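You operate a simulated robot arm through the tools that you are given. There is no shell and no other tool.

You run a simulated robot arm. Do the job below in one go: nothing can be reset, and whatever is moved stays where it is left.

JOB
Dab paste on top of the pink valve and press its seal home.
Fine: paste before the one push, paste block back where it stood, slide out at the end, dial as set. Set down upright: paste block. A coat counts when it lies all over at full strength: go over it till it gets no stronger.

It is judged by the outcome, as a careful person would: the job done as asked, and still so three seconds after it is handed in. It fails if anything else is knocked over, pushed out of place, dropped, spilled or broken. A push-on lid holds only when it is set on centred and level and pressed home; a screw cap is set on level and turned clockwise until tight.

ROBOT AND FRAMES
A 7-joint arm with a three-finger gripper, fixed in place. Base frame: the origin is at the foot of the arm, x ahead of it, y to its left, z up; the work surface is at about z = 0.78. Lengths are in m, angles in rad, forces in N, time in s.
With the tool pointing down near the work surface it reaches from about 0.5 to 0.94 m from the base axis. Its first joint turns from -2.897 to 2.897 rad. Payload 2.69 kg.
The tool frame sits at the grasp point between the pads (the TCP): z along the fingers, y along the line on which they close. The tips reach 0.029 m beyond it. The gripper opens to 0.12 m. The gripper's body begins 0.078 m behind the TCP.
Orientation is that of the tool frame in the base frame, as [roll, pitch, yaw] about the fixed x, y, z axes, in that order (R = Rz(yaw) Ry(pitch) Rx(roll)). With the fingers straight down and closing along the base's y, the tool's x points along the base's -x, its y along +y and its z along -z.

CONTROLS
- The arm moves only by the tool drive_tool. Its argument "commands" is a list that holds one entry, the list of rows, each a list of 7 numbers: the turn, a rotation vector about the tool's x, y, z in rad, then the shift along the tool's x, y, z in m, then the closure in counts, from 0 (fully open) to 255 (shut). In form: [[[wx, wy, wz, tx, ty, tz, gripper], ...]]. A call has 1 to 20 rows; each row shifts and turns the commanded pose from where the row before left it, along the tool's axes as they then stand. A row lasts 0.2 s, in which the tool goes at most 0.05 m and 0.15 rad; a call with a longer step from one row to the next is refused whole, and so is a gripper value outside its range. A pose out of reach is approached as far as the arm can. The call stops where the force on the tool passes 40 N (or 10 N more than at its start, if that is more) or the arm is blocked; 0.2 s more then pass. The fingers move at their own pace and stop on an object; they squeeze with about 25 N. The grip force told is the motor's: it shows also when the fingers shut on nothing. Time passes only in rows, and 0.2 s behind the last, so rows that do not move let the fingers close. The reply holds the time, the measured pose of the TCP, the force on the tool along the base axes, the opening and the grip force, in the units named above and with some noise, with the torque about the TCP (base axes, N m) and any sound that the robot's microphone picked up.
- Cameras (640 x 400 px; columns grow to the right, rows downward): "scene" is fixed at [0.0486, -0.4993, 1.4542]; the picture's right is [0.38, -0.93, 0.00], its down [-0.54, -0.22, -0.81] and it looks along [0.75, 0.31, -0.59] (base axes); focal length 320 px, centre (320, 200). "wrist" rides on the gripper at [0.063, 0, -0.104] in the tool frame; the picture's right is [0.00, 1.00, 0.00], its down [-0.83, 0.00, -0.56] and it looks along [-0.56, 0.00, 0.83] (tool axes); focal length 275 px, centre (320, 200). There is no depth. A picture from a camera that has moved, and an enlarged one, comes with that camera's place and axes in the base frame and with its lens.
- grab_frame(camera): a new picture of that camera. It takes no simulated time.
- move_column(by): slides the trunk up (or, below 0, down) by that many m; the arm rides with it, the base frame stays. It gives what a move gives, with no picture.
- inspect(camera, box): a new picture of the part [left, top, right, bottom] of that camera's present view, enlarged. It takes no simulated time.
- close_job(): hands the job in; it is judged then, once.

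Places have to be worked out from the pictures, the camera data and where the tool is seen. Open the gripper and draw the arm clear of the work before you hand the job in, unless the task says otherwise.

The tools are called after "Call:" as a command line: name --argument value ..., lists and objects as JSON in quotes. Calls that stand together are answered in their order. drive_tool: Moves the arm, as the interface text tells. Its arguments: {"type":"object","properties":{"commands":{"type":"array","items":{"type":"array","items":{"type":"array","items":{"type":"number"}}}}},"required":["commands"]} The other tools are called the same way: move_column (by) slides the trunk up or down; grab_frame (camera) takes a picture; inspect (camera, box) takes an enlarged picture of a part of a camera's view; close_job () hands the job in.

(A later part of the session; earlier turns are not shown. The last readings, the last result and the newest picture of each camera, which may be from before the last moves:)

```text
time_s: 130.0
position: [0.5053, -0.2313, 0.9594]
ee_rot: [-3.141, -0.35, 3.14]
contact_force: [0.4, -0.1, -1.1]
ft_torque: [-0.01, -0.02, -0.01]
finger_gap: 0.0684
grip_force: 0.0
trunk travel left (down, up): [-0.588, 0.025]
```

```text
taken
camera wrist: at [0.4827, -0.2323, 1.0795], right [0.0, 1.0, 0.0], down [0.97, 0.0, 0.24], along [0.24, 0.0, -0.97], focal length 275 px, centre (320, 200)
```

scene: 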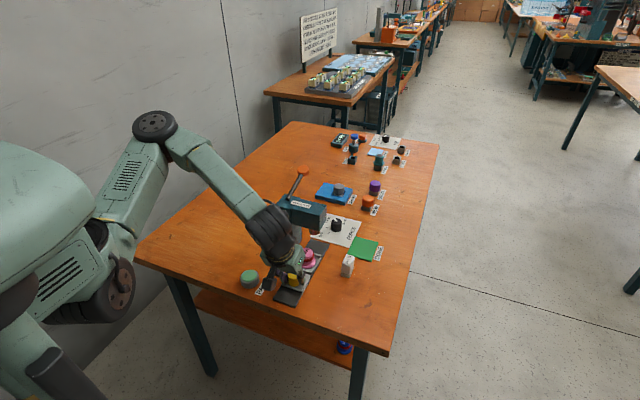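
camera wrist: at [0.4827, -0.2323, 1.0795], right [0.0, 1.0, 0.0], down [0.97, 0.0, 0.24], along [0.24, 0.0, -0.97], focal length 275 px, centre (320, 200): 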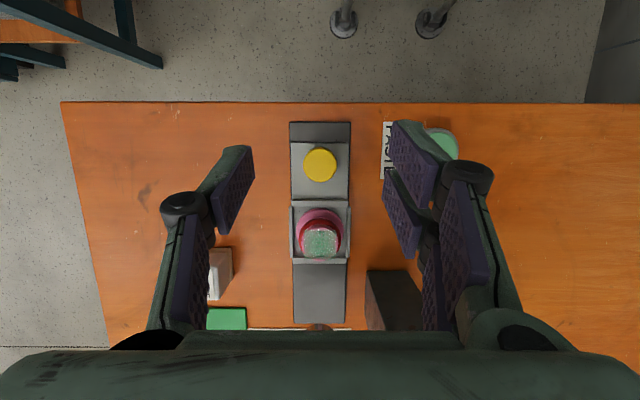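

Call:
inspect --camera "wrist" --box '[295, 210, 345, 260]'

```text
8.00 times, centred on (320, 235) of wrist
camera zoom: at [0.4827, -0.2323, 1.0795], right [0.0, 1.0, 0.0], down [0.97, 0.0, 0.24], along [0.24, 0.0, -0.97], focal length 2202 px, centre (320, -80)
```

zoom: 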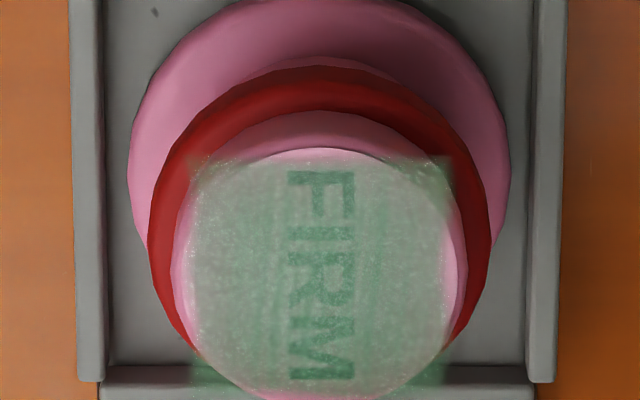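

From above, the coat covers the whole cap face, though the flanks look paler than the centre band where the letters are. To be certain I'll fetch the block once more and work the flanks and edges, then compare from this same viewpoint.

Call:
drive_tool --commands '[[[0, -0.12, 0, 0, 0, 0, 110], [0, -0.12, 0, 0, 0, 0, 110], [0, -0.11, 0, 0, 0, 0, 110], [0, 0, 0, 0, -0.04, -0.02, 110], [0, 0, 0, 0, -0.04, -0.01, 110], [0, 0, 0, -0.02, -0.034, 0, 110], [0, 0, 0, -0.035, 0, 0, 110], [0, 0, 0, -0.035, 0, 0, 110], [0, 0, 0, -0.03, 0, 0, 110], [0, 0, 0, 0, 0, 0.045, 110], [0, 0, 0, 0, 0, 0.045, 110], [0, 0, 0, 0, 0, 0, 110]]]'

Call:
grab_frame --camera "wrist"

```text
time_s: 132.6
position: [0.627, -0.3468, 0.8986]
ee_rot: [3.141, 0.002, 3.141]
contact_force: [0.7, 0.3, 0.1]
ft_torque: [-0.02, -0.01, 0.02]
finger_gap: 0.0682
grip_force: 0.2
trunk travel left (down, up): [-0.588, 0.025]
```

```text
taken
camera wrist: at [0.5645, -0.3476, 1.0033], right [0.0, 1.0, 0.0], down [0.83, 0.0, 0.56], along [0.56, 0.0, -0.83], focal length 275 px, centre (320, 200)
```

wrist: 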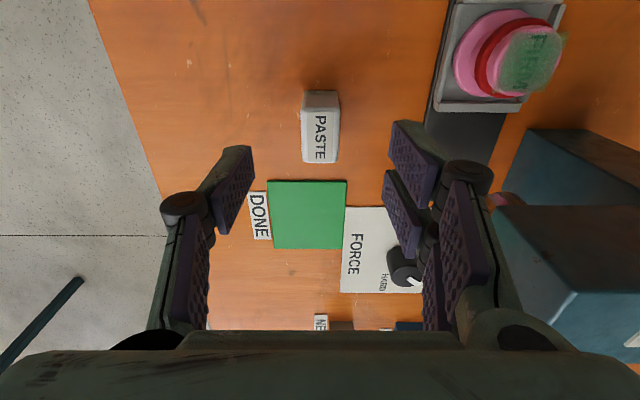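

The block is within about 1 mm of its original place. I'll look at the coat from here too, then grip the block again at the same height.

Call:
inspect --camera "wrist" --box '[480, 10, 580, 110]'

Call:
drive_tool --commands '[[[0, 0, 0, 0, 0, 0.035, 110], [0, 0, 0, 0, 0, 0.035, 110], [0, 0, 0, 0, 0, 0.0025, 110], [0, 0, 0, 0, 0, 0, 110], [0, 0, 0, 0, 0, 0, 255], [0, 0, 0, 0, 0, 0, 255], [0, 0, 0, 0, 0, 0, 255], [0, 0, 0, 0, 0, 0, 255], [0, 0, 0, 0, 0, 0, 255]]]'

```text
4.00 times, centred on (530, 60) of wrist
camera zoom: at [0.5645, -0.3476, 1.0033], right [0.0, 1.0, 0.0], down [0.83, 0.0, 0.56], along [0.56, 0.0, -0.83], focal length 1101 px, centre (-520, 760)
```

zoom: 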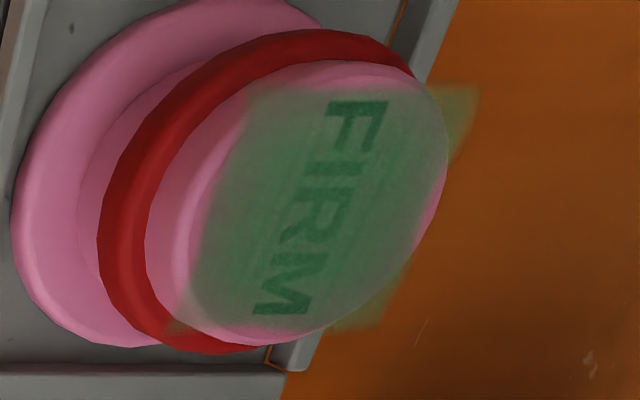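

```text
time_s: 134.6
position: [0.6253, -0.3442, 0.8256]
ee_rot: [3.141, 0.001, 3.141]
contact_force: [0.2, 0.1, -0.9]
ft_torque: [-0.01, 0.0, 0.02]
finger_gap: 0.0256
grip_force: 25.3
trunk travel left (down, up): [-0.588, 0.025]
```

The block is gripped at almost its original height. I'll lift it and go to the pad, stopping just at the expected contact height.

Call:
drive_tool --commands '[[[0, 0, 0, 0, 0, -0.03, 255], [0, 0, 0, 0, 0, -0.033, 255], [0, 0, 0, 0, 0, -0.033, 255], [0, 0, 0, 0.0205, 0.038, 0, 255], [0, 0, 0, 0.0205, 0.038, 0, 255], [0, 0, 0, 0.0205, 0.038, 0, 255], [0, 0, 0, 0.0205, 0.038, 0, 255], [0, 0, 0, 0.0205, 0.038, 0, 255], [0, 0, 0, 0.0205, 0.037, 0, 255], [0, 0, 0, 0, 0, 0.035, 255], [0, 0, 0, 0, 0, 0.034, 255], [0, 0, 0, 0, 0, 0, 255]]]'

```text
time_s: 137.2
position: [0.5015, -0.1171, 0.8522]
ee_rot: [-3.139, -0.001, -3.141]
contact_force: [-0.3, 1.0, 0.5]
ft_torque: [-0.02, 0.04, -0.02]
finger_gap: 0.0254
grip_force: 24.5
trunk travel left (down, up): [-0.588, 0.025]
```

Call:
drive_tool --commands '[[[0, 0, 0, 0, 0, 0.001, 255], [0, 0, 0, 0, 0, 0, 255]]]'

```text
time_s: 137.8
position: [0.5011, -0.1165, 0.8523]
ee_rot: [3.141, 0.001, 3.14]
contact_force: [0.6, -0.2, -0.2]
ft_torque: [0.04, -0.01, -0.01]
finger_gap: 0.0252
grip_force: 24.7
trunk travel left (down, up): [-0.588, 0.025]
```

Call:
drive_tool --commands '[[[0, 0, 0, 0, 0, 0.001, 255], [0, 0, 0, 0, 0, 0, 255]]]'

```text
time_s: 138.4
position: [0.5008, -0.1178, 0.8529]
ee_rot: [-3.14, 0.001, 3.141]
contact_force: [-0.5, 2.8, 8.0]
ft_torque: [0.14, -0.06, 0.02]
finger_gap: 0.0252
grip_force: 24.6
trunk travel left (down, up): [-0.588, 0.025]
```

Contact at 8 N. I'll wipe to load, lift, and bring it to just above the valve.

Call:
drive_tool --commands '[[[0, 0, 0, 0.003, 0, 0, 255], [0, 0, 0, -0.003, 0, 0, 255], [0, 0, 0, -0.003, 0, 0, 255], [0, 0, 0, 0.003, 0, 0, 255], [0, 0, 0, 0, 0.003, 0, 255], [0, 0, 0, 0, -0.003, 0, 255], [0, 0, 0, 0, -0.003, 0, 255], [0, 0, 0, 0, 0.003, 0, 255], [0, 0, 0, 0, 0, 0, 255], [0, 0, 0, 0, 0, -0.031, 255], [0, 0, 0, 0, 0, -0.04, 255], [0, 0, 0, -0.029, -0.038, 0, 255], [0, 0, 0, -0.028, -0.037, 0, 255], [0, 0, 0, -0.028, -0.037, 0, 255], [0, 0, 0, 0, 0, 0.04, 255], [0, 0, 0, 0, 0, 0.003, 255], [0, 0, 0, 0, 0, 0, 255]]]'

Call:
inspect --camera "wrist" --box '[220, 60, 420, 260]'

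```text
time_s: 142.0
position: [0.5877, -0.2297, 0.8796]
ee_rot: [3.141, 0.0, 3.141]
contact_force: [0.0, 0.2, -0.2]
ft_torque: [0.03, -0.01, -0.01]
finger_gap: 0.0254
grip_force: 25.0
trunk travel left (down, up): [-0.588, 0.025]
```

```text
2.00 times, centred on (320, 160) of wrist
camera zoom: at [0.5254, -0.2309, 0.9852], right [0.0, 1.0, 0.0], down [0.83, 0.0, 0.56], along [0.56, 0.0, -0.83], focal length 551 px, centre (320, 280)
```

zoom: 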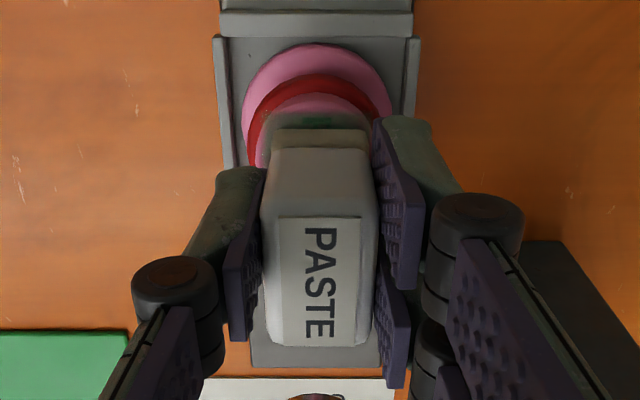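

This shows the foot sits about 6–8 mm too far in +x over the cap, so the cap's near (-x) edge was being missed. I'll shift back 6 mm and find light contact.

Call:
drive_tool --commands '[[[0, 0, 0, 0.006, 0, 0, 255], [0, 0, 0, 0, 0, 0.0015, 255], [0, 0, 0, 0, 0, 0, 255]]]'

```text
time_s: 142.8
position: [0.5825, -0.2291, 0.8795]
ee_rot: [-3.14, -0.001, 3.141]
contact_force: [0.7, -0.8, 1.9]
ft_torque: [0.0, 0.03, -0.03]
finger_gap: 0.0253
grip_force: 24.6
trunk travel left (down, up): [-0.588, 0.025]
```

Call:
drive_tool --commands '[[[0, 0, 0, 0, 0, 0.0005, 255], [0, 0, 0, 0, 0.005, 0, 255], [0, 0, 0, 0, 0.005, 0, 255], [0, 0, 0, 0, -0.005, 0, 255], [0, 0, 0, 0, -0.005, 0, 255], [0, 0, 0, 0, -0.005, 0, 255], [0, 0, 0, 0, -0.005, 0, 255], [0, 0, 0, 0, 0.005, 0, 255], [0, 0, 0, 0, 0.005, 0, 255], [0, 0, 0, 0, 0.005, 0, 255], [0, 0, 0, 0, 0.005, 0, 255], [0, 0, 0, 0, -0.005, 0, 255], [0, 0, 0, 0, -0.005, 0, 255], [0, 0, 0, 0, -0.005, 0, 255], [0, 0, 0, 0, -0.005, 0, 255], [0, 0, 0, 0, 0.005, 0, 255], [0, 0, 0, 0, 0.005, 0, 255], [0, 0, 0, 0, 0, 0, 255]]]'

```text
time_s: 146.6
position: [0.5803, -0.2299, 0.8795]
ee_rot: [-3.14, -0.001, -3.141]
contact_force: [-0.6, -1.6, 5.0]
ft_torque: [-0.06, -0.05, 0.01]
finger_gap: 0.0255
grip_force: 25.2
trunk travel left (down, up): [-0.588, 0.025]
```

Contact held at about 5 N. I'll lift, shift a further 6 mm toward -x, and stroke again.

Call:
drive_tool --commands '[[[0, 0, 0, 0, 0, -0.004, 255], [0, 0, 0, 0.006, 0, 0, 255], [0, 0, 0, 0, 0, 0.0042, 255], [0, 0, 0, 0, 0.005, 0, 255], [0, 0, 0, 0, 0.005, 0, 255], [0, 0, 0, 0, -0.005, 0, 255], [0, 0, 0, 0, -0.005, 0, 255], [0, 0, 0, 0, -0.005, 0, 255], [0, 0, 0, 0, -0.005, 0, 255], [0, 0, 0, 0, 0.005, 0, 255], [0, 0, 0, 0, 0.005, 0, 255], [0, 0, 0, 0, 0.005, 0, 255], [0, 0, 0, 0, 0.005, 0, 255], [0, 0, 0, 0, -0.005, 0, 255], [0, 0, 0, 0, -0.005, 0, 255], [0, 0, 0, 0, -0.005, 0, 255], [0, 0, 0, 0, -0.005, 0, 255], [0, 0, 0, 0, 0.005, 0, 255], [0, 0, 0, 0, 0.005, 0, 255], [0, 0, 0, 0, 0, 0, 255]]]'

Call:
drive_tool --commands '[[[0, 0, 0, 0, 0, -0.0447, 255], [0, 0, 0, 0, -0.045, 0, 255], [0, 0, 0, 0, -0.035, 0, 255], [0, 0, 0, 0, 0, 0, 255]]]'

Call:
inspect --camera "wrist" --box '[385, 65, 475, 155]'

Call:
inspect --camera "scene" --box '[296, 250, 316, 264]'

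Call:
inspect --camera "scene" --box '[285, 220, 365, 280]'

```text
time_s: 150.8
position: [0.5759, -0.2288, 0.8786]
ee_rot: [-3.14, 0.001, 3.14]
contact_force: [0.8, -2.5, 8.4]
ft_torque: [-0.14, -0.06, -0.03]
finger_gap: 0.0252
grip_force: 25.3
trunk travel left (down, up): [-0.588, 0.025]
```

```text
time_s: 151.8
position: [0.5745, -0.3099, 0.9216]
ee_rot: [-3.141, 0.002, -3.14]
contact_force: [-0.4, -0.3, -0.2]
ft_torque: [0.02, 0.0, -0.01]
finger_gap: 0.0252
grip_force: 24.7
trunk travel left (down, up): [-0.588, 0.025]
```

```text
4.44 times, centred on (430, 110) of wrist
camera zoom: at [0.5125, -0.3122, 1.0273], right [0.0, 1.0, 0.0], down [0.83, 0.0, 0.56], along [0.56, 0.0, -0.83], focal length 1224 px, centre (-169, 600)
```

zoom: 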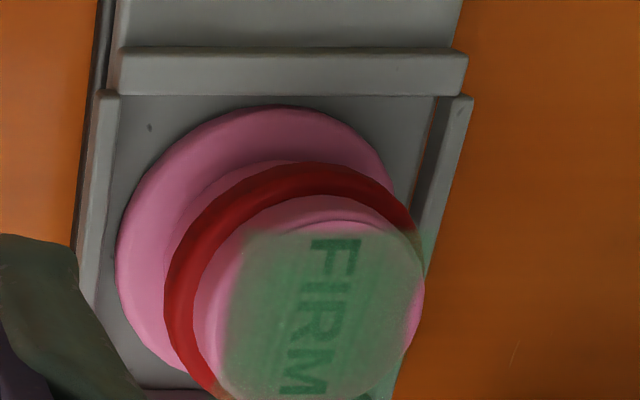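

```text
16.00 times, centred on (306, 257) of scene
camera zoom: at [0.0486, -0.4993, 1.4542], right [0.38, -0.93, 0.0], down [-0.54, -0.22, -0.81], along [0.75, 0.31, -0.59], focal length 5112 px, centre (544, -712)
```

zoom: 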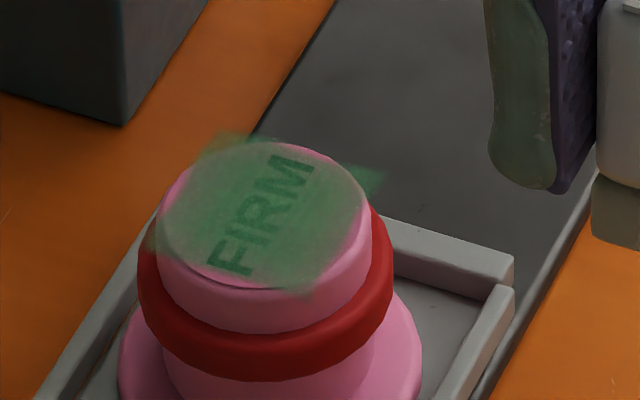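

```text
6.67 times, centred on (325, 250) of scene
camera zoom: at [0.0486, -0.4993, 1.4542], right [0.38, -0.93, 0.0], down [-0.54, -0.22, -0.81], along [0.75, 0.31, -0.59], focal length 2130 px, centre (287, -133)
```

zoom: 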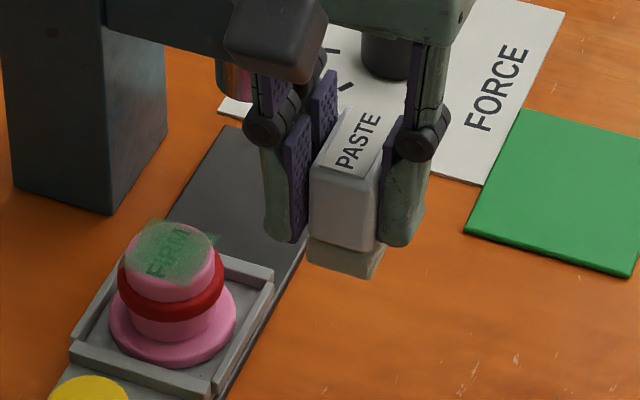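

The near edge is now greener and the coat more even. I'll reload once more and do one complete pass over all of it to reach the plateau everywhere.

Call:
drive_tool --commands '[[[0, 0, 0, 0.0146, 0.039, 0, 255], [0, 0, 0, 0.0146, 0.039, 0, 255], [0, 0, 0, 0.0146, 0.038, 0, 255], [0, 0, 0, 0.0146, 0.038, 0, 255], [0, 0, 0, 0.0146, 0.038, 0, 255], [0, 0, 0, 0, 0, 0.035, 255], [0, 0, 0, 0, 0, 0.035, 255], [0, 0, 0, 0, 0, 0.001, 255], [0, 0, 0, 0, 0, 0, 255]]]'

```text
time_s: 153.8
position: [0.5008, -0.1189, 0.853]
ee_rot: [3.141, 0.0, 3.141]
contact_force: [-0.1, 0.2, 2.3]
ft_torque: [0.0, 0.06, -0.03]
finger_gap: 0.0252
grip_force: 24.7
trunk travel left (down, up): [-0.588, 0.025]
```

Call:
drive_tool --commands '[[[0, 0, 0, 0.003, 0, 0.0006, 255], [0, 0, 0, -0.003, 0, 0, 255], [0, 0, 0, -0.003, 0, 0, 255], [0, 0, 0, 0.003, 0, 0, 255], [0, 0, 0, 0, 0.003, 0, 255], [0, 0, 0, 0, -0.003, 0, 255], [0, 0, 0, 0, -0.003, 0, 255], [0, 0, 0, 0, 0.003, 0, 255], [0, 0, 0, 0, 0, 0, 255], [0, 0, 0, 0, 0, -0.0316, 255], [0, 0, 0, 0, 0, -0.04, 255], [0, 0, 0, -0.027, -0.038, 0, 255], [0, 0, 0, -0.026, -0.037, 0, 255], [0, 0, 0, -0.026, -0.037, 0, 255], [0, 0, 0, 0, 0, 0.04, 255], [0, 0, 0, 0, 0, 0.004, 255], [0, 0, 0, 0, 0, 0.0008, 255], [0, 0, 0, 0, 0, 0, 255]]]'

Call:
inspect --camera "wrist" --box '[220, 60, 420, 260]'

```text
time_s: 157.6
position: [0.5805, -0.2305, 0.8773]
ee_rot: [-3.14, 0.002, 3.141]
contact_force: [0.6, -2.7, 10.0]
ft_torque: [-0.1, -0.05, 0.0]
finger_gap: 0.0253
grip_force: 24.7
trunk travel left (down, up): [-0.588, 0.025]
```

```text
2.00 times, centred on (320, 160) of wrist
camera zoom: at [0.5183, -0.232, 0.9827], right [0.0, 1.0, 0.0], down [0.83, 0.0, 0.56], along [0.56, 0.0, -0.83], focal length 551 px, centre (320, 280)
```

zoom: 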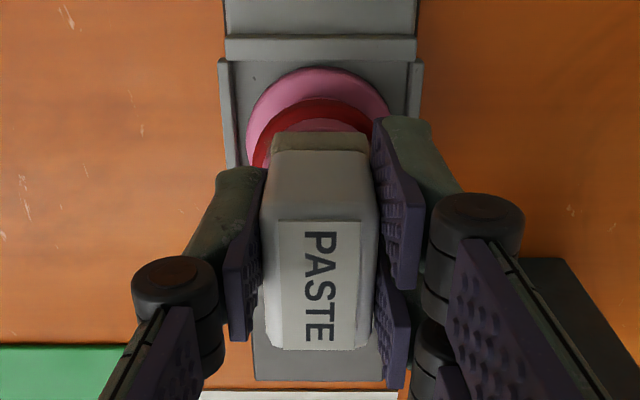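

The foot now covers the cap's near edge, in contact at 10 N. I'll run the y strokes here, then lift and repeat 6 mm to either side in x.

Call:
drive_tool --commands '[[[0, 0, 0, 0, 0.006, 0, 255], [0, 0, 0, 0, 0.006, 0, 255], [0, 0, 0, 0, -0.006, 0, 255], [0, 0, 0, 0, -0.006, 0, 255], [0, 0, 0, 0, -0.006, 0, 255], [0, 0, 0, 0, -0.006, 0, 255], [0, 0, 0, 0, 0.006, 0, 255], [0, 0, 0, 0, 0.006, 0, 255], [0, 0, 0, 0, 0.006, 0, 255], [0, 0, 0, 0, 0.006, 0, 255], [0, 0, 0, 0, -0.006, 0, 255], [0, 0, 0, 0, -0.006, 0, 255], [0, 0, 0, 0, -0.006, 0, 255], [0, 0, 0, 0, -0.006, 0, 255], [0, 0, 0, 0, 0.006, 0, 255], [0, 0, 0, 0, 0.006, 0, 255], [0, 0, 0, 0, 0, 0, 255]]]'

Call:
drive_tool --commands '[[[0, 0, 0, 0, 0, -0.004, 255], [0, 0, 0, -0.006, 0, 0, 255], [0, 0, 0, 0, 0, 0.0045, 255], [0, 0, 0, 0, 0.006, 0, 255], [0, 0, 0, 0, 0.006, 0, 255], [0, 0, 0, 0, -0.006, 0, 255], [0, 0, 0, 0, -0.006, 0, 255], [0, 0, 0, 0, -0.006, 0, 255], [0, 0, 0, 0, -0.006, 0, 255], [0, 0, 0, 0, 0.006, 0, 255], [0, 0, 0, 0, 0.006, 0, 255], [0, 0, 0, 0, 0.006, 0, 255], [0, 0, 0, 0, 0.006, 0, 255], [0, 0, 0, 0, -0.006, 0, 255], [0, 0, 0, 0, -0.006, 0, 255], [0, 0, 0, 0, -0.006, 0, 255], [0, 0, 0, 0, -0.006, 0, 255], [0, 0, 0, 0, 0.006, 0, 255], [0, 0, 0, 0, 0.006, 0, 255], [0, 0, 0, 0, 0, 0, 255]]]'

Call:
drive_tool --commands '[[[0, 0, 0, 0, 0, -0.004, 255], [0, 0, 0, 0.012, 0, 0, 255], [0, 0, 0, 0, 0, 0.0044, 255], [0, 0, 0, 0, 0.006, 0, 255], [0, 0, 0, 0, 0.006, 0, 255], [0, 0, 0, 0, -0.006, 0, 255], [0, 0, 0, 0, -0.006, 0, 255], [0, 0, 0, 0, -0.006, 0, 255], [0, 0, 0, 0, -0.006, 0, 255], [0, 0, 0, 0, 0.006, 0, 255], [0, 0, 0, 0, 0.006, 0, 255], [0, 0, 0, 0, 0.006, 0, 255], [0, 0, 0, 0, 0.006, 0, 255], [0, 0, 0, 0, -0.006, 0, 255], [0, 0, 0, 0, -0.006, 0, 255], [0, 0, 0, 0, -0.006, 0, 255], [0, 0, 0, 0, -0.006, 0, 255], [0, 0, 0, 0, 0.006, 0, 255], [0, 0, 0, 0, 0.006, 0, 255], [0, 0, 0, 0, 0, 0, 255]]]'

```text
time_s: 161.2
position: [0.5815, -0.2287, 0.8765]
ee_rot: [-3.14, -0.002, -3.141]
contact_force: [1.1, -2.7, 4.5]
ft_torque: [-0.07, -0.02, 0.0]
finger_gap: 0.0254
grip_force: 25.0
trunk travel left (down, up): [-0.588, 0.025]
```

```text
time_s: 165.4
position: [0.5859, -0.2294, 0.8769]
ee_rot: [-3.139, 0.0, 3.14]
contact_force: [0.6, -1.5, 5.3]
ft_torque: [-0.07, 0.0, -0.01]
finger_gap: 0.025
grip_force: 24.8
trunk travel left (down, up): [-0.588, 0.025]
```

```text
time_s: 169.6
position: [0.5745, -0.2287, 0.8778]
ee_rot: [3.141, -0.001, 3.139]
contact_force: [0.1, -0.3, -0.7]
ft_torque: [0.01, 0.01, 0.04]
finger_gap: 0.0253
grip_force: 25.4
trunk travel left (down, up): [-0.588, 0.025]
```

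Contact held over the first two passes and had faded by the end of the third. I'll lift away and compare the coat.

Call:
drive_tool --commands '[[[0, 0, 0, 0, 0, -0.0457, 255], [0, 0, 0, 0, -0.045, 0, 255], [0, 0, 0, 0, -0.035, 0, 255], [0, 0, 0, 0, 0, 0, 255]]]'

Call:
inspect --camera "wrist" --box '[385, 65, 475, 155]'

Call:
inspect --camera "scene" --box '[296, 250, 316, 264]'

Call:
inspect --camera "wrist" --box '[410, 108, 450, 148]'

```text
time_s: 170.6
position: [0.5739, -0.3111, 0.9228]
ee_rot: [3.141, 0.0, 3.141]
contact_force: [0.0, 0.2, -0.6]
ft_torque: [0.03, -0.03, 0.03]
finger_gap: 0.026
grip_force: 25.0
trunk travel left (down, up): [-0.588, 0.025]
```

```text
4.44 times, centred on (430, 110) of wrist
camera zoom: at [0.5122, -0.3124, 1.0282], right [0.0, 1.0, 0.0], down [0.83, 0.0, 0.56], along [0.56, 0.0, -0.83], focal length 1224 px, centre (-169, 600)
```

zoom: 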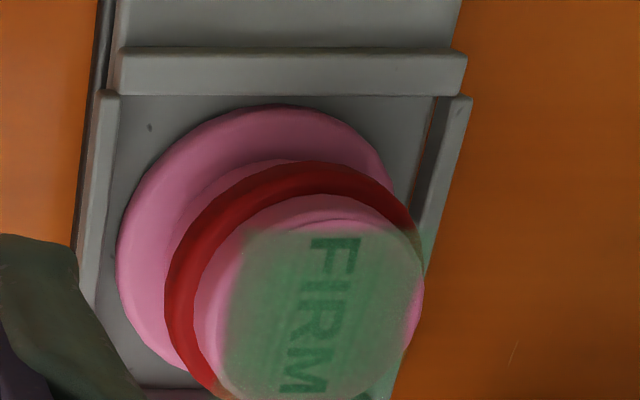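

```text
16.00 times, centred on (306, 257) of scene
camera zoom: at [0.0486, -0.4993, 1.4542], right [0.38, -0.93, 0.0], down [-0.54, -0.22, -0.81], along [0.75, 0.31, -0.59], focal length 5112 px, centre (544, -712)
```

zoom: 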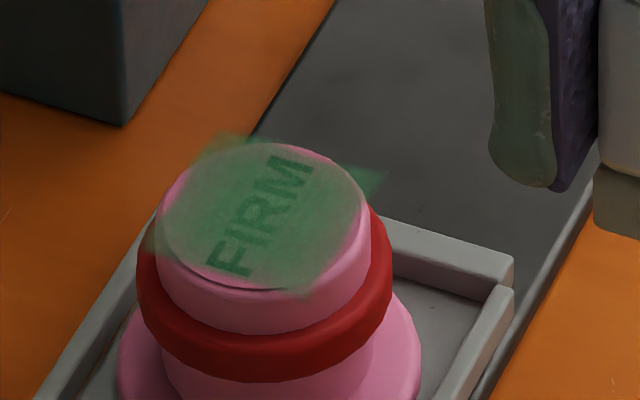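

```text
10.00 times, centred on (430, 128) of wrist
camera zoom: at [0.5122, -0.3124, 1.0282], right [0.0, 1.0, 0.0], down [0.83, 0.0, 0.56], along [0.56, 0.0, -0.83], focal length 2753 px, centre (-780, 920)
```

zoom: 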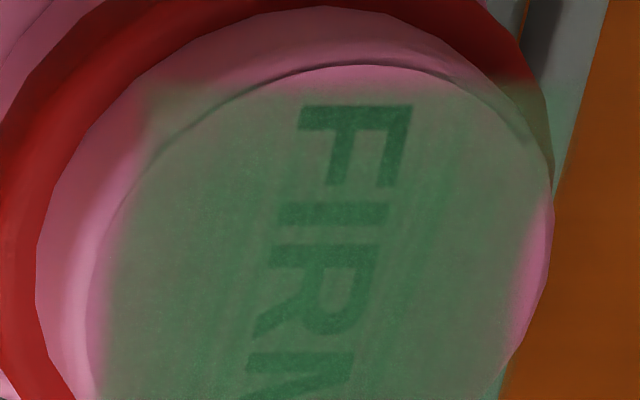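

It has become visibly more even and greener at the flanks, so it was still gaining. I'll do another reload and full pass until it stops changing.

Call:
drive_tool --commands '[[[0, 0, 0, 0.0146, 0.039, 0, 255], [0, 0, 0, 0.0146, 0.039, 0, 255], [0, 0, 0, 0.0146, 0.038, 0, 255], [0, 0, 0, 0.0146, 0.038, 0, 255], [0, 0, 0, 0.0146, 0.038, 0, 255], [0, 0, 0, 0, 0, 0.035, 255], [0, 0, 0, 0, 0, 0.035, 255], [0, 0, 0, 0, 0, 0.0018, 255], [0, 0, 0, 0, 0, 0, 255]]]'

```text
time_s: 172.6
position: [0.5014, -0.1169, 0.8513]
ee_rot: [3.141, 0.0, 3.141]
contact_force: [0.3, 0.2, -0.4]
ft_torque: [-0.01, 0.02, 0.02]
finger_gap: 0.0255
grip_force: 24.8
trunk travel left (down, up): [-0.588, 0.025]
```

Call:
drive_tool --commands '[[[0, 0, 0, 0, 0, 0.001, 255], [0, 0, 0, 0, 0, 0, 255]]]'

```text
time_s: 173.2
position: [0.5029, -0.1169, 0.8496]
ee_rot: [-3.139, 0.002, 3.141]
contact_force: [0.4, 0.1, 6.2]
ft_torque: [0.09, -0.06, -0.03]
finger_gap: 0.0256
grip_force: 25.2
trunk travel left (down, up): [-0.588, 0.025]
```

Call:
drive_tool --commands '[[[0, 0, 0, 0.003, 0, 0.0002, 255], [0, 0, 0, -0.003, 0, 0, 255], [0, 0, 0, -0.003, 0, 0, 255], [0, 0, 0, 0.003, 0, 0, 255], [0, 0, 0, 0, 0.003, 0, 255], [0, 0, 0, 0, -0.003, 0, 255], [0, 0, 0, 0, -0.003, 0, 255], [0, 0, 0, 0, 0.003, 0, 255], [0, 0, 0, 0, 0, 0, 255], [0, 0, 0, 0, 0, -0.033, 255], [0, 0, 0, 0, 0, -0.04, 255], [0, 0, 0, -0.027, -0.038, 0, 255], [0, 0, 0, -0.026, -0.037, 0, 255], [0, 0, 0, -0.026, -0.037, 0, 255], [0, 0, 0, 0, 0, 0.04, 255], [0, 0, 0, 0, 0, 0.005, 255], [0, 0, 0, 0, 0, 0.0008, 255], [0, 0, 0, 0, 0, 0, 255]]]'

```text
time_s: 177.0
position: [0.5809, -0.2292, 0.8769]
ee_rot: [3.141, -0.001, -3.141]
contact_force: [0.7, 0.1, 1.8]
ft_torque: [0.0, -0.01, 0.01]
finger_gap: 0.0254
grip_force: 24.5
trunk travel left (down, up): [-0.588, 0.025]
```

Light contact at 2 N. I'll press 0.7 mm more and run the strokes with wider y reach, then repeat at the two x offsets.

Call:
drive_tool --commands '[[[0, 0, 0, 0, 0.006, 0.0007, 255], [0, 0, 0, 0, 0.006, 0, 255], [0, 0, 0, 0, -0.006, 0, 255], [0, 0, 0, 0, -0.006, 0, 255], [0, 0, 0, 0, -0.006, 0, 255], [0, 0, 0, 0, -0.006, 0, 255], [0, 0, 0, 0, 0.006, 0, 255], [0, 0, 0, 0, 0.006, 0, 255], [0, 0, 0, 0, 0.006, 0, 255], [0, 0, 0, 0, 0.006, 0, 255], [0, 0, 0, 0, -0.006, 0, 255], [0, 0, 0, 0, -0.006, 0, 255], [0, 0, 0, 0, -0.006, 0, 255], [0, 0, 0, 0, -0.006, 0, 255], [0, 0, 0, 0, 0.006, 0, 255], [0, 0, 0, 0, 0.006, 0, 255], [0, 0, 0, 0, 0, 0, 255]]]'

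Call:
drive_tool --commands '[[[0, 0, 0, 0, 0, -0.004, 255], [0, 0, 0, -0.006, 0, 0, 255], [0, 0, 0, 0, 0, 0.0045, 255], [0, 0, 0, 0, 0.006, 0, 255], [0, 0, 0, 0, 0.006, 0, 255], [0, 0, 0, 0, -0.006, 0, 255], [0, 0, 0, 0, -0.006, 0, 255], [0, 0, 0, 0, -0.006, 0, 255], [0, 0, 0, 0, -0.006, 0, 255], [0, 0, 0, 0, 0.006, 0, 255], [0, 0, 0, 0, 0.006, 0, 255], [0, 0, 0, 0, 0.006, 0, 255], [0, 0, 0, 0, 0.006, 0, 255], [0, 0, 0, 0, -0.006, 0, 255], [0, 0, 0, 0, -0.006, 0, 255], [0, 0, 0, 0, -0.006, 0, 255], [0, 0, 0, 0, -0.006, 0, 255], [0, 0, 0, 0, 0.006, 0, 255], [0, 0, 0, 0, 0.006, 0, 255], [0, 0, 0, 0, 0, 0, 255]]]'

Call:
drive_tool --commands '[[[0, 0, 0, 0, 0, -0.004, 255], [0, 0, 0, 0.011, 0, 0, 255], [0, 0, 0, 0, 0, 0.0048, 255], [0, 0, 0, 0, 0.006, 0, 255], [0, 0, 0, 0, 0.006, 0, 255], [0, 0, 0, 0, -0.006, 0, 255], [0, 0, 0, 0, -0.006, 0, 255], [0, 0, 0, 0, -0.006, 0, 255], [0, 0, 0, 0, -0.006, 0, 255], [0, 0, 0, 0, 0.006, 0, 255], [0, 0, 0, 0, 0.006, 0, 255], [0, 0, 0, 0, 0.006, 0, 255], [0, 0, 0, 0, 0.006, 0, 255], [0, 0, 0, 0, -0.006, 0, 255], [0, 0, 0, 0, -0.006, 0, 255], [0, 0, 0, 0, -0.006, 0, 255], [0, 0, 0, 0, -0.006, 0, 255], [0, 0, 0, 0, 0.006, 0, 255], [0, 0, 0, 0, 0.006, 0, 255], [0, 0, 0, 0, 0, 0, 255]]]'

```text
time_s: 180.6
position: [0.5821, -0.2285, 0.8761]
ee_rot: [-3.139, -0.001, -3.141]
contact_force: [0.5, -1.4, 2.3]
ft_torque: [-0.06, 0.01, -0.03]
finger_gap: 0.0254
grip_force: 25.2
trunk travel left (down, up): [-0.588, 0.025]
```

```text
time_s: 184.8
position: [0.5864, -0.2298, 0.8746]
ee_rot: [-3.14, 0.001, 3.139]
contact_force: [0.0, -3.9, 11.3]
ft_torque: [-0.2, 0.01, 0.02]
finger_gap: 0.0255
grip_force: 25.4
trunk travel left (down, up): [-0.588, 0.025]
```

```text
time_s: 189.0
position: [0.5739, -0.2289, 0.8757]
ee_rot: [-3.139, 0.001, -3.141]
contact_force: [0.8, -3.9, 13.4]
ft_torque: [-0.21, -0.11, -0.04]
finger_gap: 0.025
grip_force: 25.1
trunk travel left (down, up): [-0.588, 0.025]
```

All three passes kept contact to the end (2–13 N). I'll lift away and compare the coat.

Call:
drive_tool --commands '[[[0, 0, 0, 0, 0, -0.0478, 255], [0, 0, 0, 0, -0.045, 0, 255], [0, 0, 0, 0, -0.035, 0, 255], [0, 0, 0, 0, 0, 0, 255]]]'

Call:
inspect --camera "wrist" --box '[410, 108, 450, 148]'

Call:
inspect --camera "scene" --box '[296, 250, 316, 264]'

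Call:
inspect --camera "wrist" --box '[385, 65, 475, 155]'

```text
time_s: 190.0
position: [0.5776, -0.3074, 0.9202]
ee_rot: [-3.141, -0.001, -3.141]
contact_force: [-1.1, 0.8, 0.1]
ft_torque: [0.0, -0.01, -0.02]
finger_gap: 0.0255
grip_force: 24.9
trunk travel left (down, up): [-0.588, 0.025]
```

```text
10.00 times, centred on (430, 128) of wrist
camera zoom: at [0.5154, -0.3104, 1.0249], right [0.0, 1.0, 0.0], down [0.83, 0.0, 0.56], along [0.56, 0.0, -0.83], focal length 2753 px, centre (-780, 920)
```

zoom: 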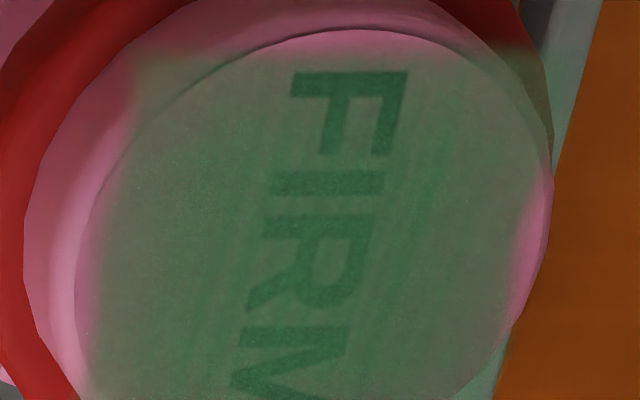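

```text
16.00 times, centred on (306, 257) of scene
camera zoom: at [0.0486, -0.4993, 1.4542], right [0.38, -0.93, 0.0], down [-0.54, -0.22, -0.81], along [0.75, 0.31, -0.59], focal length 5112 px, centre (544, -712)
```

zoom: 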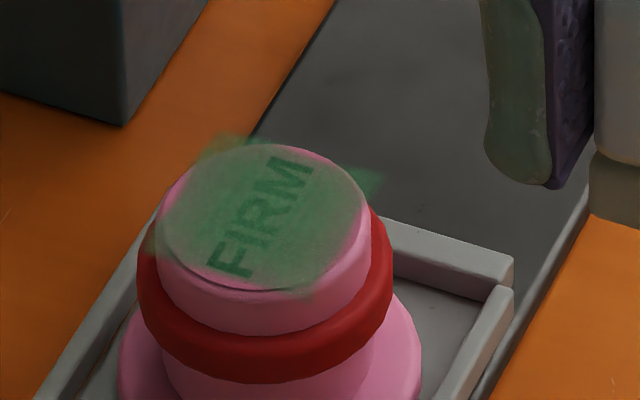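

```text
4.44 times, centred on (430, 110) of wrist
camera zoom: at [0.5154, -0.3104, 1.0249], right [0.0, 1.0, 0.0], down [0.83, 0.0, 0.56], along [0.56, 0.0, -0.83], focal length 1224 px, centre (-169, 600)
```

zoom: 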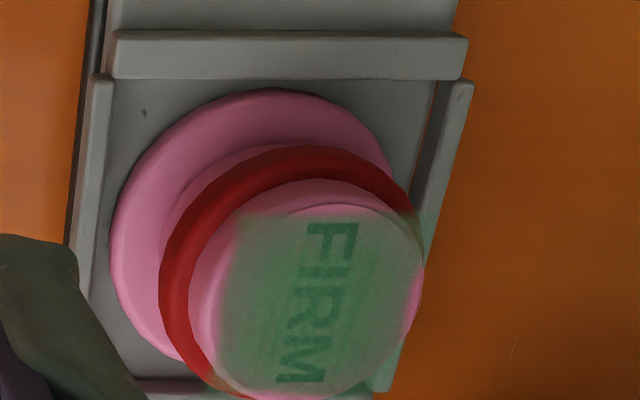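

No change from the previous pass, so the coat is at its plateau all over. Now I'll return the block for good: +49.5 mm x and -35 mm y from here, then down near the table.

Call:
drive_tool --commands '[[[0, 0, 0, -0.025, -0.018, 0, 255], [0, 0, 0, -0.0245, -0.017, 0, 255], [0, 0, 0, 0, 0, 0.045, 255], [0, 0, 0, 0, 0, 0.045, 255], [0, 0, 0, 0, 0, 0.004, 255], [0, 0, 0, 0, 0, 0, 255]]]'

Call:
grab_frame --camera "wrist"

Call:
inspect --camera "scene" --box '[285, 220, 365, 280]'

```text
time_s: 191.4
position: [0.6281, -0.3439, 0.828]
ee_rot: [-3.141, -0.001, 3.14]
contact_force: [-0.3, 0.6, -1.1]
ft_torque: [-0.01, -0.01, 0.02]
finger_gap: 0.0252
grip_force: 24.2
trunk travel left (down, up): [-0.588, 0.025]
```

```text
taken
camera wrist: at [0.5649, -0.3463, 0.9331], right [0.0, 1.0, 0.0], down [0.83, 0.0, 0.56], along [0.56, 0.0, -0.83], focal length 275 px, centre (320, 200)
```

wrist: 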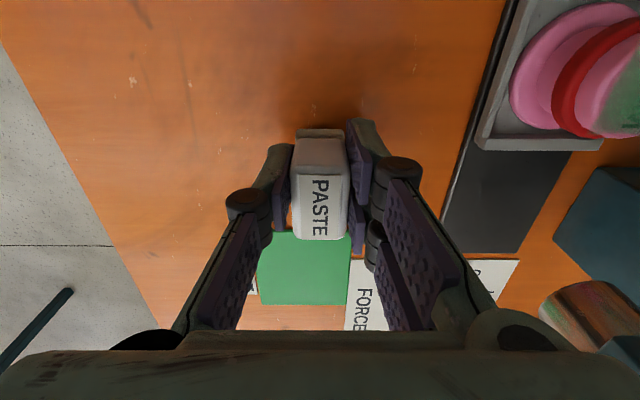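

```text
6.67 times, centred on (325, 250) of scene
camera zoom: at [0.0486, -0.4993, 1.4542], right [0.38, -0.93, 0.0], down [-0.54, -0.22, -0.81], along [0.75, 0.31, -0.59], focal length 2130 px, centre (287, -133)
```

zoom: 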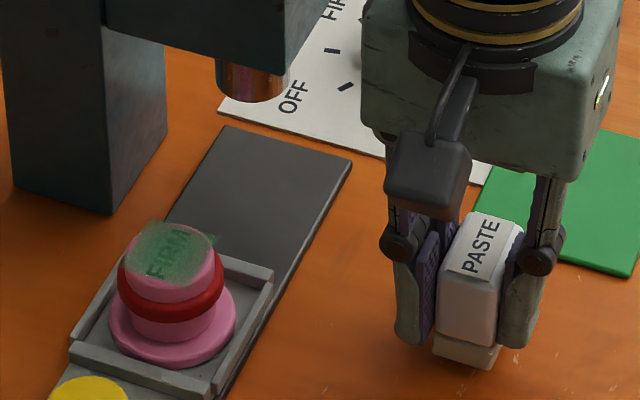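

Call:
drive_tool --commands '[[[0, 0, 0, 0.001, 0, 0.003, 255], [0, 0, 0, 0, 0, 0.0015, 255], [0, 0, 0, 0, 0, 0, 255]]]'

```text
time_s: 192.2
position: [0.6252, -0.3445, 0.8231]
ee_rot: [-3.141, -0.001, -3.141]
contact_force: [0.4, -0.2, -0.3]
ft_torque: [-0.02, 0.0, -0.01]
finger_gap: 0.0254
grip_force: 24.9
trunk travel left (down, up): [-0.588, 0.025]
```

Call:
drive_tool --commands '[[[0, 0, 0, 0, 0, 0.001, 255], [0, 0, 0, 0, 0, 0, 255]]]'

Call:
inspect --camera "wrist" --box '[280, 100, 360, 250]'

```text
time_s: 192.8
position: [0.6242, -0.3451, 0.8221]
ee_rot: [3.142, 0.001, 3.14]
contact_force: [0.5, -0.1, -0.1]
ft_torque: [0.02, -0.01, 0.01]
finger_gap: 0.0252
grip_force: 24.8
trunk travel left (down, up): [-0.588, 0.025]
```

```text
2.67 times, centred on (320, 175) of wrist
camera zoom: at [0.5627, -0.3465, 0.9279], right [0.0, 1.0, 0.0], down [0.83, 0.0, 0.56], along [0.56, 0.0, -0.83], focal length 734 px, centre (320, 267)
```

zoom: 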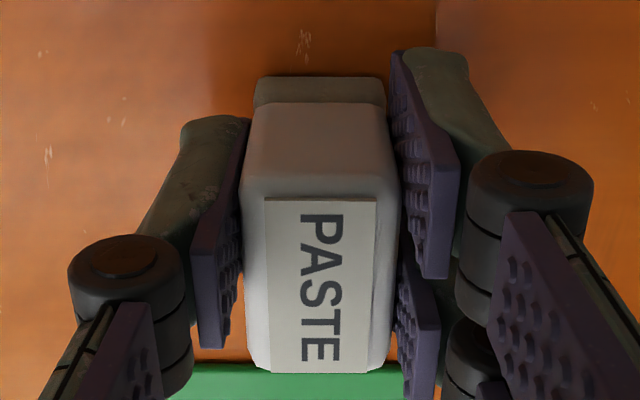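

The foot's near edge is about 2 mm farther out than at the start, so I'll shift back 2 mm and continue down.

Call:
drive_tool --commands '[[[0, 0, 0, 0.002, 0, 0.0008, 255], [0, 0, 0, 0, 0, 0, 255]]]'

```text
time_s: 193.4
position: [0.6224, -0.345, 0.8227]
ee_rot: [-3.139, 0.0, -3.141]
contact_force: [1.0, -0.1, 2.7]
ft_torque: [-0.01, -0.04, 0.01]
finger_gap: 0.0255
grip_force: 24.9
trunk travel left (down, up): [-0.588, 0.025]
```

The block is on the table at 2.7 N. I'll open and rise straight up, then check it.

Call:
drive_tool --commands '[[[0, 0, 0, 0, 0, 0.0003, 255], [0, 0, 0, 0, 0, 0, 180], [0, 0, 0, 0, 0, 0, 150], [0, 0, 0, 0, 0, 0, 150], [0, 0, 0, 0, 0, 0, 150], [0, 0, 0, 0, 0, 0, 150], [0, 0, 0, 0, 0, -0.03, 150], [0, 0, 0, 0, 0, -0.045, 150], [0, 0, 0, 0, 0, -0.045, 150], [0, 0, 0, 0, 0, -0.045, 150], [0, 0, 0, 0, 0, 0, 150]]]'

Call:
inspect --camera "scene" --box '[285, 220, 365, 280]'

Call:
grab_frame --camera "wrist"

```text
time_s: 195.8
position: [0.6226, -0.3443, 0.9865]
ee_rot: [-3.141, -0.001, 3.14]
contact_force: [-1.2, -0.2, -0.1]
ft_torque: [0.0, -0.03, 0.0]
finger_gap: 0.0498
grip_force: 0.1
trunk travel left (down, up): [-0.588, 0.025]
```

```text
6.67 times, centred on (325, 250) of scene
camera zoom: at [0.0486, -0.4993, 1.4542], right [0.38, -0.93, 0.0], down [-0.54, -0.22, -0.81], along [0.75, 0.31, -0.59], focal length 2130 px, centre (287, -133)
```

zoom: 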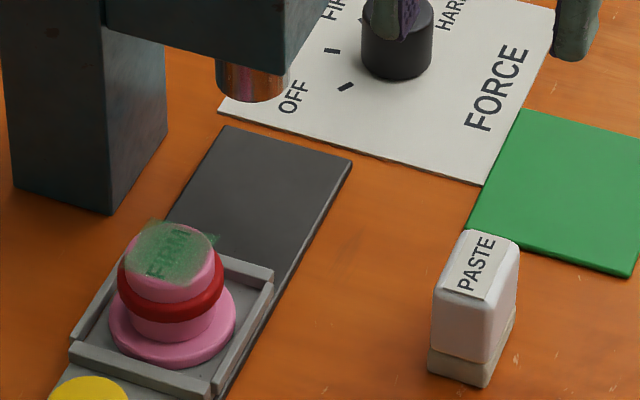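

```text
taken
camera wrist: at [0.5606, -0.346, 1.0916], right [0.0, 1.0, 0.0], down [0.83, 0.0, 0.56], along [0.56, 0.0, -0.83], focal length 275 px, centre (320, 200)
```

wrist: 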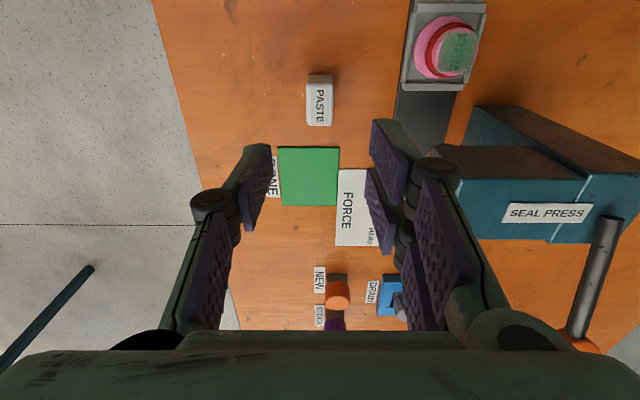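

The block stands upright on its original footprint. Now for the slide: I'll go over the knob with the tilted hand, descend and grip as before.

Call:
drive_tool --commands '[[[0, 0, 0, 0.042, 0, 0, 110], [0, 0, 0, 0.042, 0, 0, 110], [0, 0, 0, 0.0335, 0.02, 0, 110], [0, 0, 0, 0, 0.048, 0, 110], [0, 0, 0, 0, 0.047, 0, 110], [0, -0.12, 0, 0, 0, 0, 110], [0, -0.12, 0, 0, 0, 0, 110], [0, -0.11, 0, 0, 0, 0, 110], [0, 0, 0, 0.01355, 0, 0.0371, 110], [0, 0, 0, 0.01355, 0, 0.0371, 110], [0, 0, 0, 0.01355, 0, 0.0371, 110], [0, 0, 0, 0.01355, 0, 0.0371, 110], [0, 0, 0, 0, 0, 0, 110]]]'

Call:
grab_frame --camera "wrist"

```text
time_s: 198.6
position: [0.5062, -0.2298, 0.8284]
ee_rot: [-3.139, 0.351, -3.14]
contact_force: [0.1, 0.9, 0.3]
ft_torque: [0.01, -0.01, 0.03]
finger_gap: 0.068
grip_force: 0.1
trunk travel left (down, up): [-0.588, 0.025]
```

```text
taken
camera wrist: at [0.413, -0.2298, 0.905], right [0.0, 1.0, 0.0], down [0.59, 0.0, 0.81], along [0.81, 0.0, -0.59], focal length 275 px, centre (320, 200)
```

wrist: 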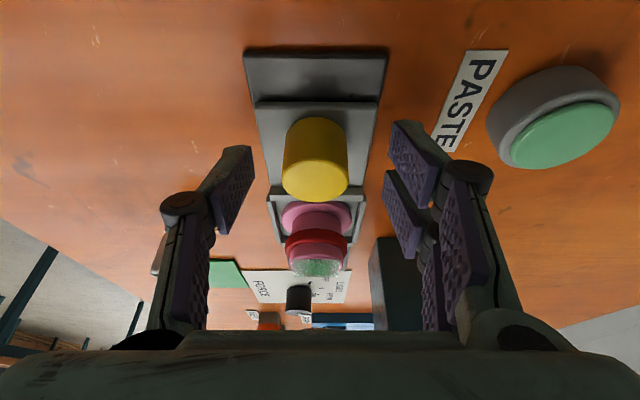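

The knob is between the fingers. I'll close on it.

Call:
drive_tool --commands '[[[0, 0, 0, 0, -0.001, 0, 230], [0, 0, 0, 0, 0, 0, 230], [0, 0, 0, 0, 0, 0, 230], [0, 0, 0, 0, 0, 0, 230], [0, 0, 0, 0, 0, 0, 230]]]'

```text
time_s: 199.8
position: [0.5064, -0.2306, 0.8279]
ee_rot: [-3.139, 0.352, 3.141]
contact_force: [-1.0, -9.3, -1.1]
ft_torque: [-0.35, 0.06, -0.04]
finger_gap: 0.0315
grip_force: 44.2
trunk travel left (down, up): [-0.588, 0.025]
```

Gripped. I'll push the slide inward gently, about 70 mm first.

Call:
drive_tool --commands '[[[0, 0, 0, 0, -0.001, 0, 230], [0, 0, 0, -0.0047, 0, 0.0017, 230], [0, 0, 0, -0.0094, 0, 0.0034, 230], [0, 0, 0, -0.0094, 0, 0.0034, 230], [0, 0, 0, -0.0094, 0, 0.0034, 230], [0, 0, 0, -0.0094, 0, 0.0034, 230], [0, 0, 0, -0.0094, 0, 0.0034, 230], [0, 0, 0, -0.0094, 0, 0.0034, 230], [0, 0, 0, -0.0047, 0, 0.0017, 230], [0, 0, 0, 0, 0, 0, 230]]]'

Call:
grab_frame --camera "wrist"

Call:
inspect --camera "scene" --box '[250, 190, 370, 290]'

```text
time_s: 202.0
position: [0.5764, -0.2301, 0.8288]
ee_rot: [-3.141, 0.349, 3.142]
contact_force: [-0.7, 7.0, -5.2]
ft_torque: [0.19, 0.44, 0.06]
finger_gap: 0.0314
grip_force: 44.7
trunk travel left (down, up): [-0.588, 0.025]
```

```text
taken
camera wrist: at [0.4821, -0.2323, 0.9058], right [0.0, 1.0, 0.0], down [0.59, 0.0, 0.81], along [0.81, 0.0, -0.59], focal length 275 px, centre (320, 200)
```

wrist: 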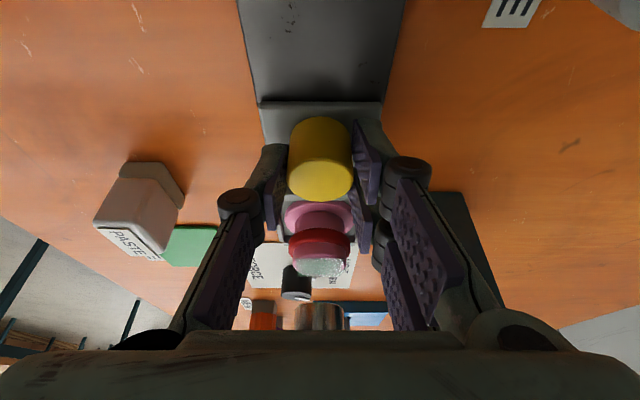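

```text
4.00 times, centred on (310, 240) of scene
camera zoom: at [0.0486, -0.4993, 1.4542], right [0.38, -0.93, 0.0], down [-0.54, -0.22, -0.81], along [0.75, 0.31, -0.59], focal length 1278 px, centre (360, 40)
```

zoom: 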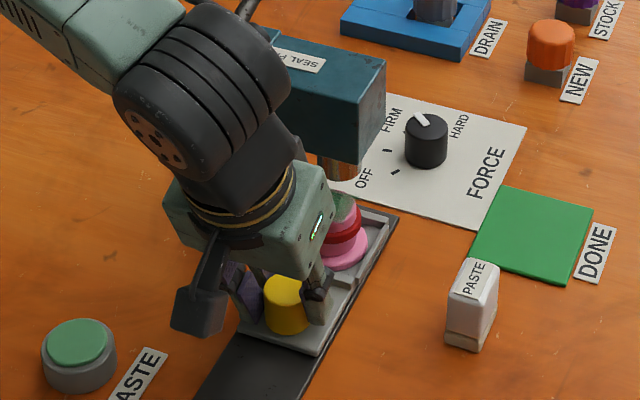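

About 15 mm remain to the original seated place. I'll keep going in 5 mm and then smaller steps to the stop.

Call:
drive_tool --commands '[[[0, 0, 0, -0.0047, 0, 0.0017, 230], [0, 0, 0, -0.0047, 0, 0.0017, 230], [0, 0, 0, -0.0038, 0, 0.0014, 230], [0, 0, 0, 0, 0, 0, 230]]]'

```text
time_s: 203.0
position: [0.5897, -0.23, 0.8295]
ee_rot: [3.141, 0.348, 3.141]
contact_force: [0.2, 15.2, -9.5]
ft_torque: [0.58, 0.21, 0.0]
finger_gap: 0.0315
grip_force: 44.9
trunk travel left (down, up): [-0.588, 0.025]
```

Call:
drive_tool --commands '[[[0, 0, 0, -0.0019, 0.001, 0.0007, 230], [0, 0, 0, -0.0019, 0, 0.0007, 230], [0, 0, 0, 0, 0, 0, 230]]]'

```text
time_s: 203.8
position: [0.592, -0.2309, 0.8284]
ee_rot: [-3.14, 0.345, 3.139]
contact_force: [-22.4, 15.4, -12.1]
ft_torque: [0.33, -0.1, 0.0]
finger_gap: 0.0314
grip_force: 44.6
trunk travel left (down, up): [-0.588, 0.025]
```

The inner stop is reached (22 N push-back at x≈0.592, the same place as at the start). I'll relax, open and back off along the tool axis.

Call:
drive_tool --commands '[[[0, 0, 0, 0.0015, 0.001, -0.0005, 230], [0, 0, 0, 0, 0, 0, 110], [0, 0, 0, 0, 0, 0, 110], [0, 0, 0, 0, 0, 0, 110], [0, 0, 0, 0, 0, 0, 110], [0, 0, 0, 0, 0, -0.03, 110], [0, 0, 0, 0, 0, -0.045, 110], [0, 0, 0, 0, 0, -0.045, 110], [0, 0, 0, -0.02, 0, -0.04, 110], [0, 0, 0, -0.02, 0, -0.04, 110], [0, 0, 0, 0, 0, 0, 110]]]'

Call:
grab_frame --camera "wrist"

Call:
inspect --camera "scene" --box '[240, 150, 370, 290]'

```text
time_s: 206.2
position: [0.5595, -0.2266, 1.0313]
ee_rot: [3.141, 0.351, 3.141]
contact_force: [-0.2, 0.2, -0.2]
ft_torque: [0.0, -0.01, 0.01]
finger_gap: 0.0686
grip_force: 0.0
trunk travel left (down, up): [-0.588, 0.025]
```

```text
taken
camera wrist: at [0.4651, -0.2293, 1.1083], right [0.0, 1.0, 0.0], down [0.59, 0.0, 0.81], along [0.81, 0.0, -0.59], focal length 275 px, centre (320, 200)
```

wrist: 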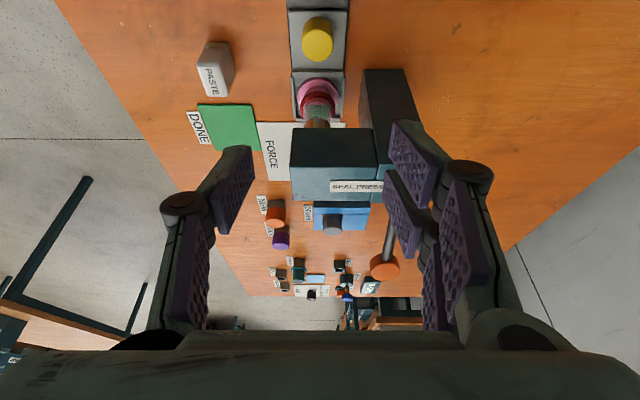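

```text
2.86 times, centred on (305, 220) of scene
camera zoom: at [0.0486, -0.4993, 1.4542], right [0.38, -0.93, 0.0], down [-0.54, -0.22, -0.81], along [0.75, 0.31, -0.59], focal length 913 px, centre (363, 143)
```

zoom: 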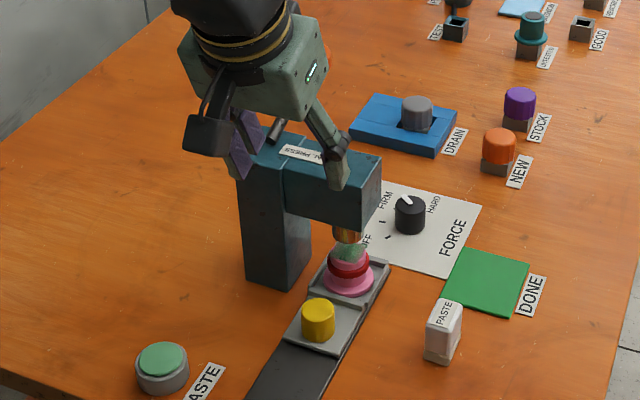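

The slide is home and the coated valve sits under the ram. The lever's orange knob is at about (0.761,-0.157,0.988). I'll straighten the tool, close the fingers, and go above the lever knob with plenty of clearance.

Call:
drive_tool --commands '[[[0, 0.12, 0, 0, 0, 0, 200], [0, 0.12, 0, 0, 0, 0, 255], [0, 0.11, 0, 0, 0, 0, 255], [0, 0, 0, 0, 0, -0.045, 255], [0, 0, 0, 0, 0, -0.04, 255], [0, 0, 0, -0.04, 0.014, 0, 255], [0, 0, 0, -0.04, 0.014, 0, 255], [0, 0, 0, -0.04, 0.014, 0, 255], [0, 0, 0, -0.04, 0.014, 0, 255], [0, 0, 0, -0.038, 0.014, 0, 255], [0, 0, 0, 0, 0, 0, 255]]]'

Call:
grab_frame --camera "wrist"

Call:
inspect --camera "scene" --box '[250, 110, 370, 230]'

```text
time_s: 208.6
position: [0.759, -0.1586, 1.1134]
ee_rot: [3.14, 0.0, 3.141]
contact_force: [-0.1, 0.2, 0.3]
ft_torque: [0.01, 0.04, 0.04]
finger_gap: 0.0
grip_force: 25.4
trunk travel left (down, up): [-0.588, 0.025]
```

```text
taken
camera wrist: at [0.6965, -0.1597, 1.2195], right [0.0, 1.0, 0.0], down [0.83, 0.0, 0.56], along [0.56, 0.0, -0.83], focal length 275 px, centre (320, 200)
```

wrist: 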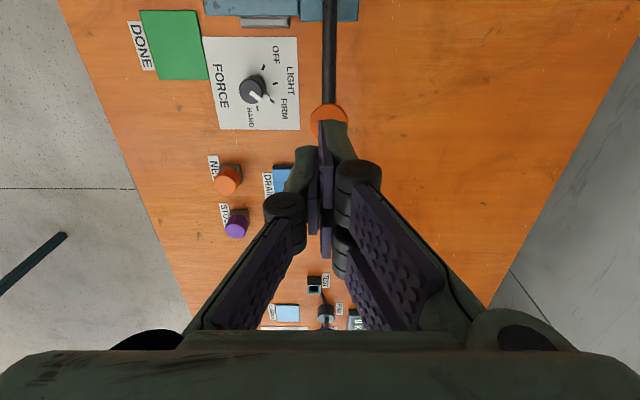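

```text
3.33 times, centred on (310, 170) of scene
camera zoom: at [0.0486, -0.4993, 1.4542], right [0.38, -0.93, 0.0], down [-0.54, -0.22, -0.81], along [0.75, 0.31, -0.59], focal length 1065 px, centre (353, 300)
```

zoom: 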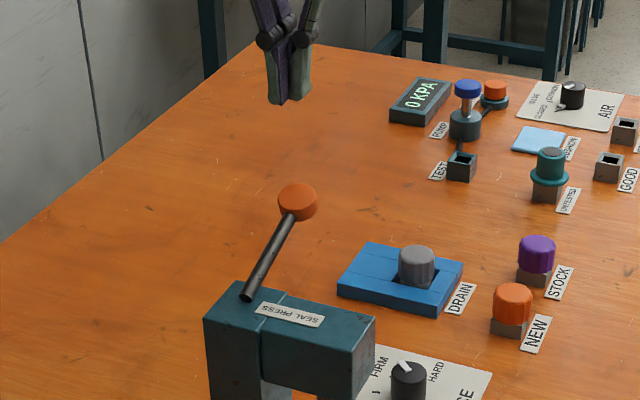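

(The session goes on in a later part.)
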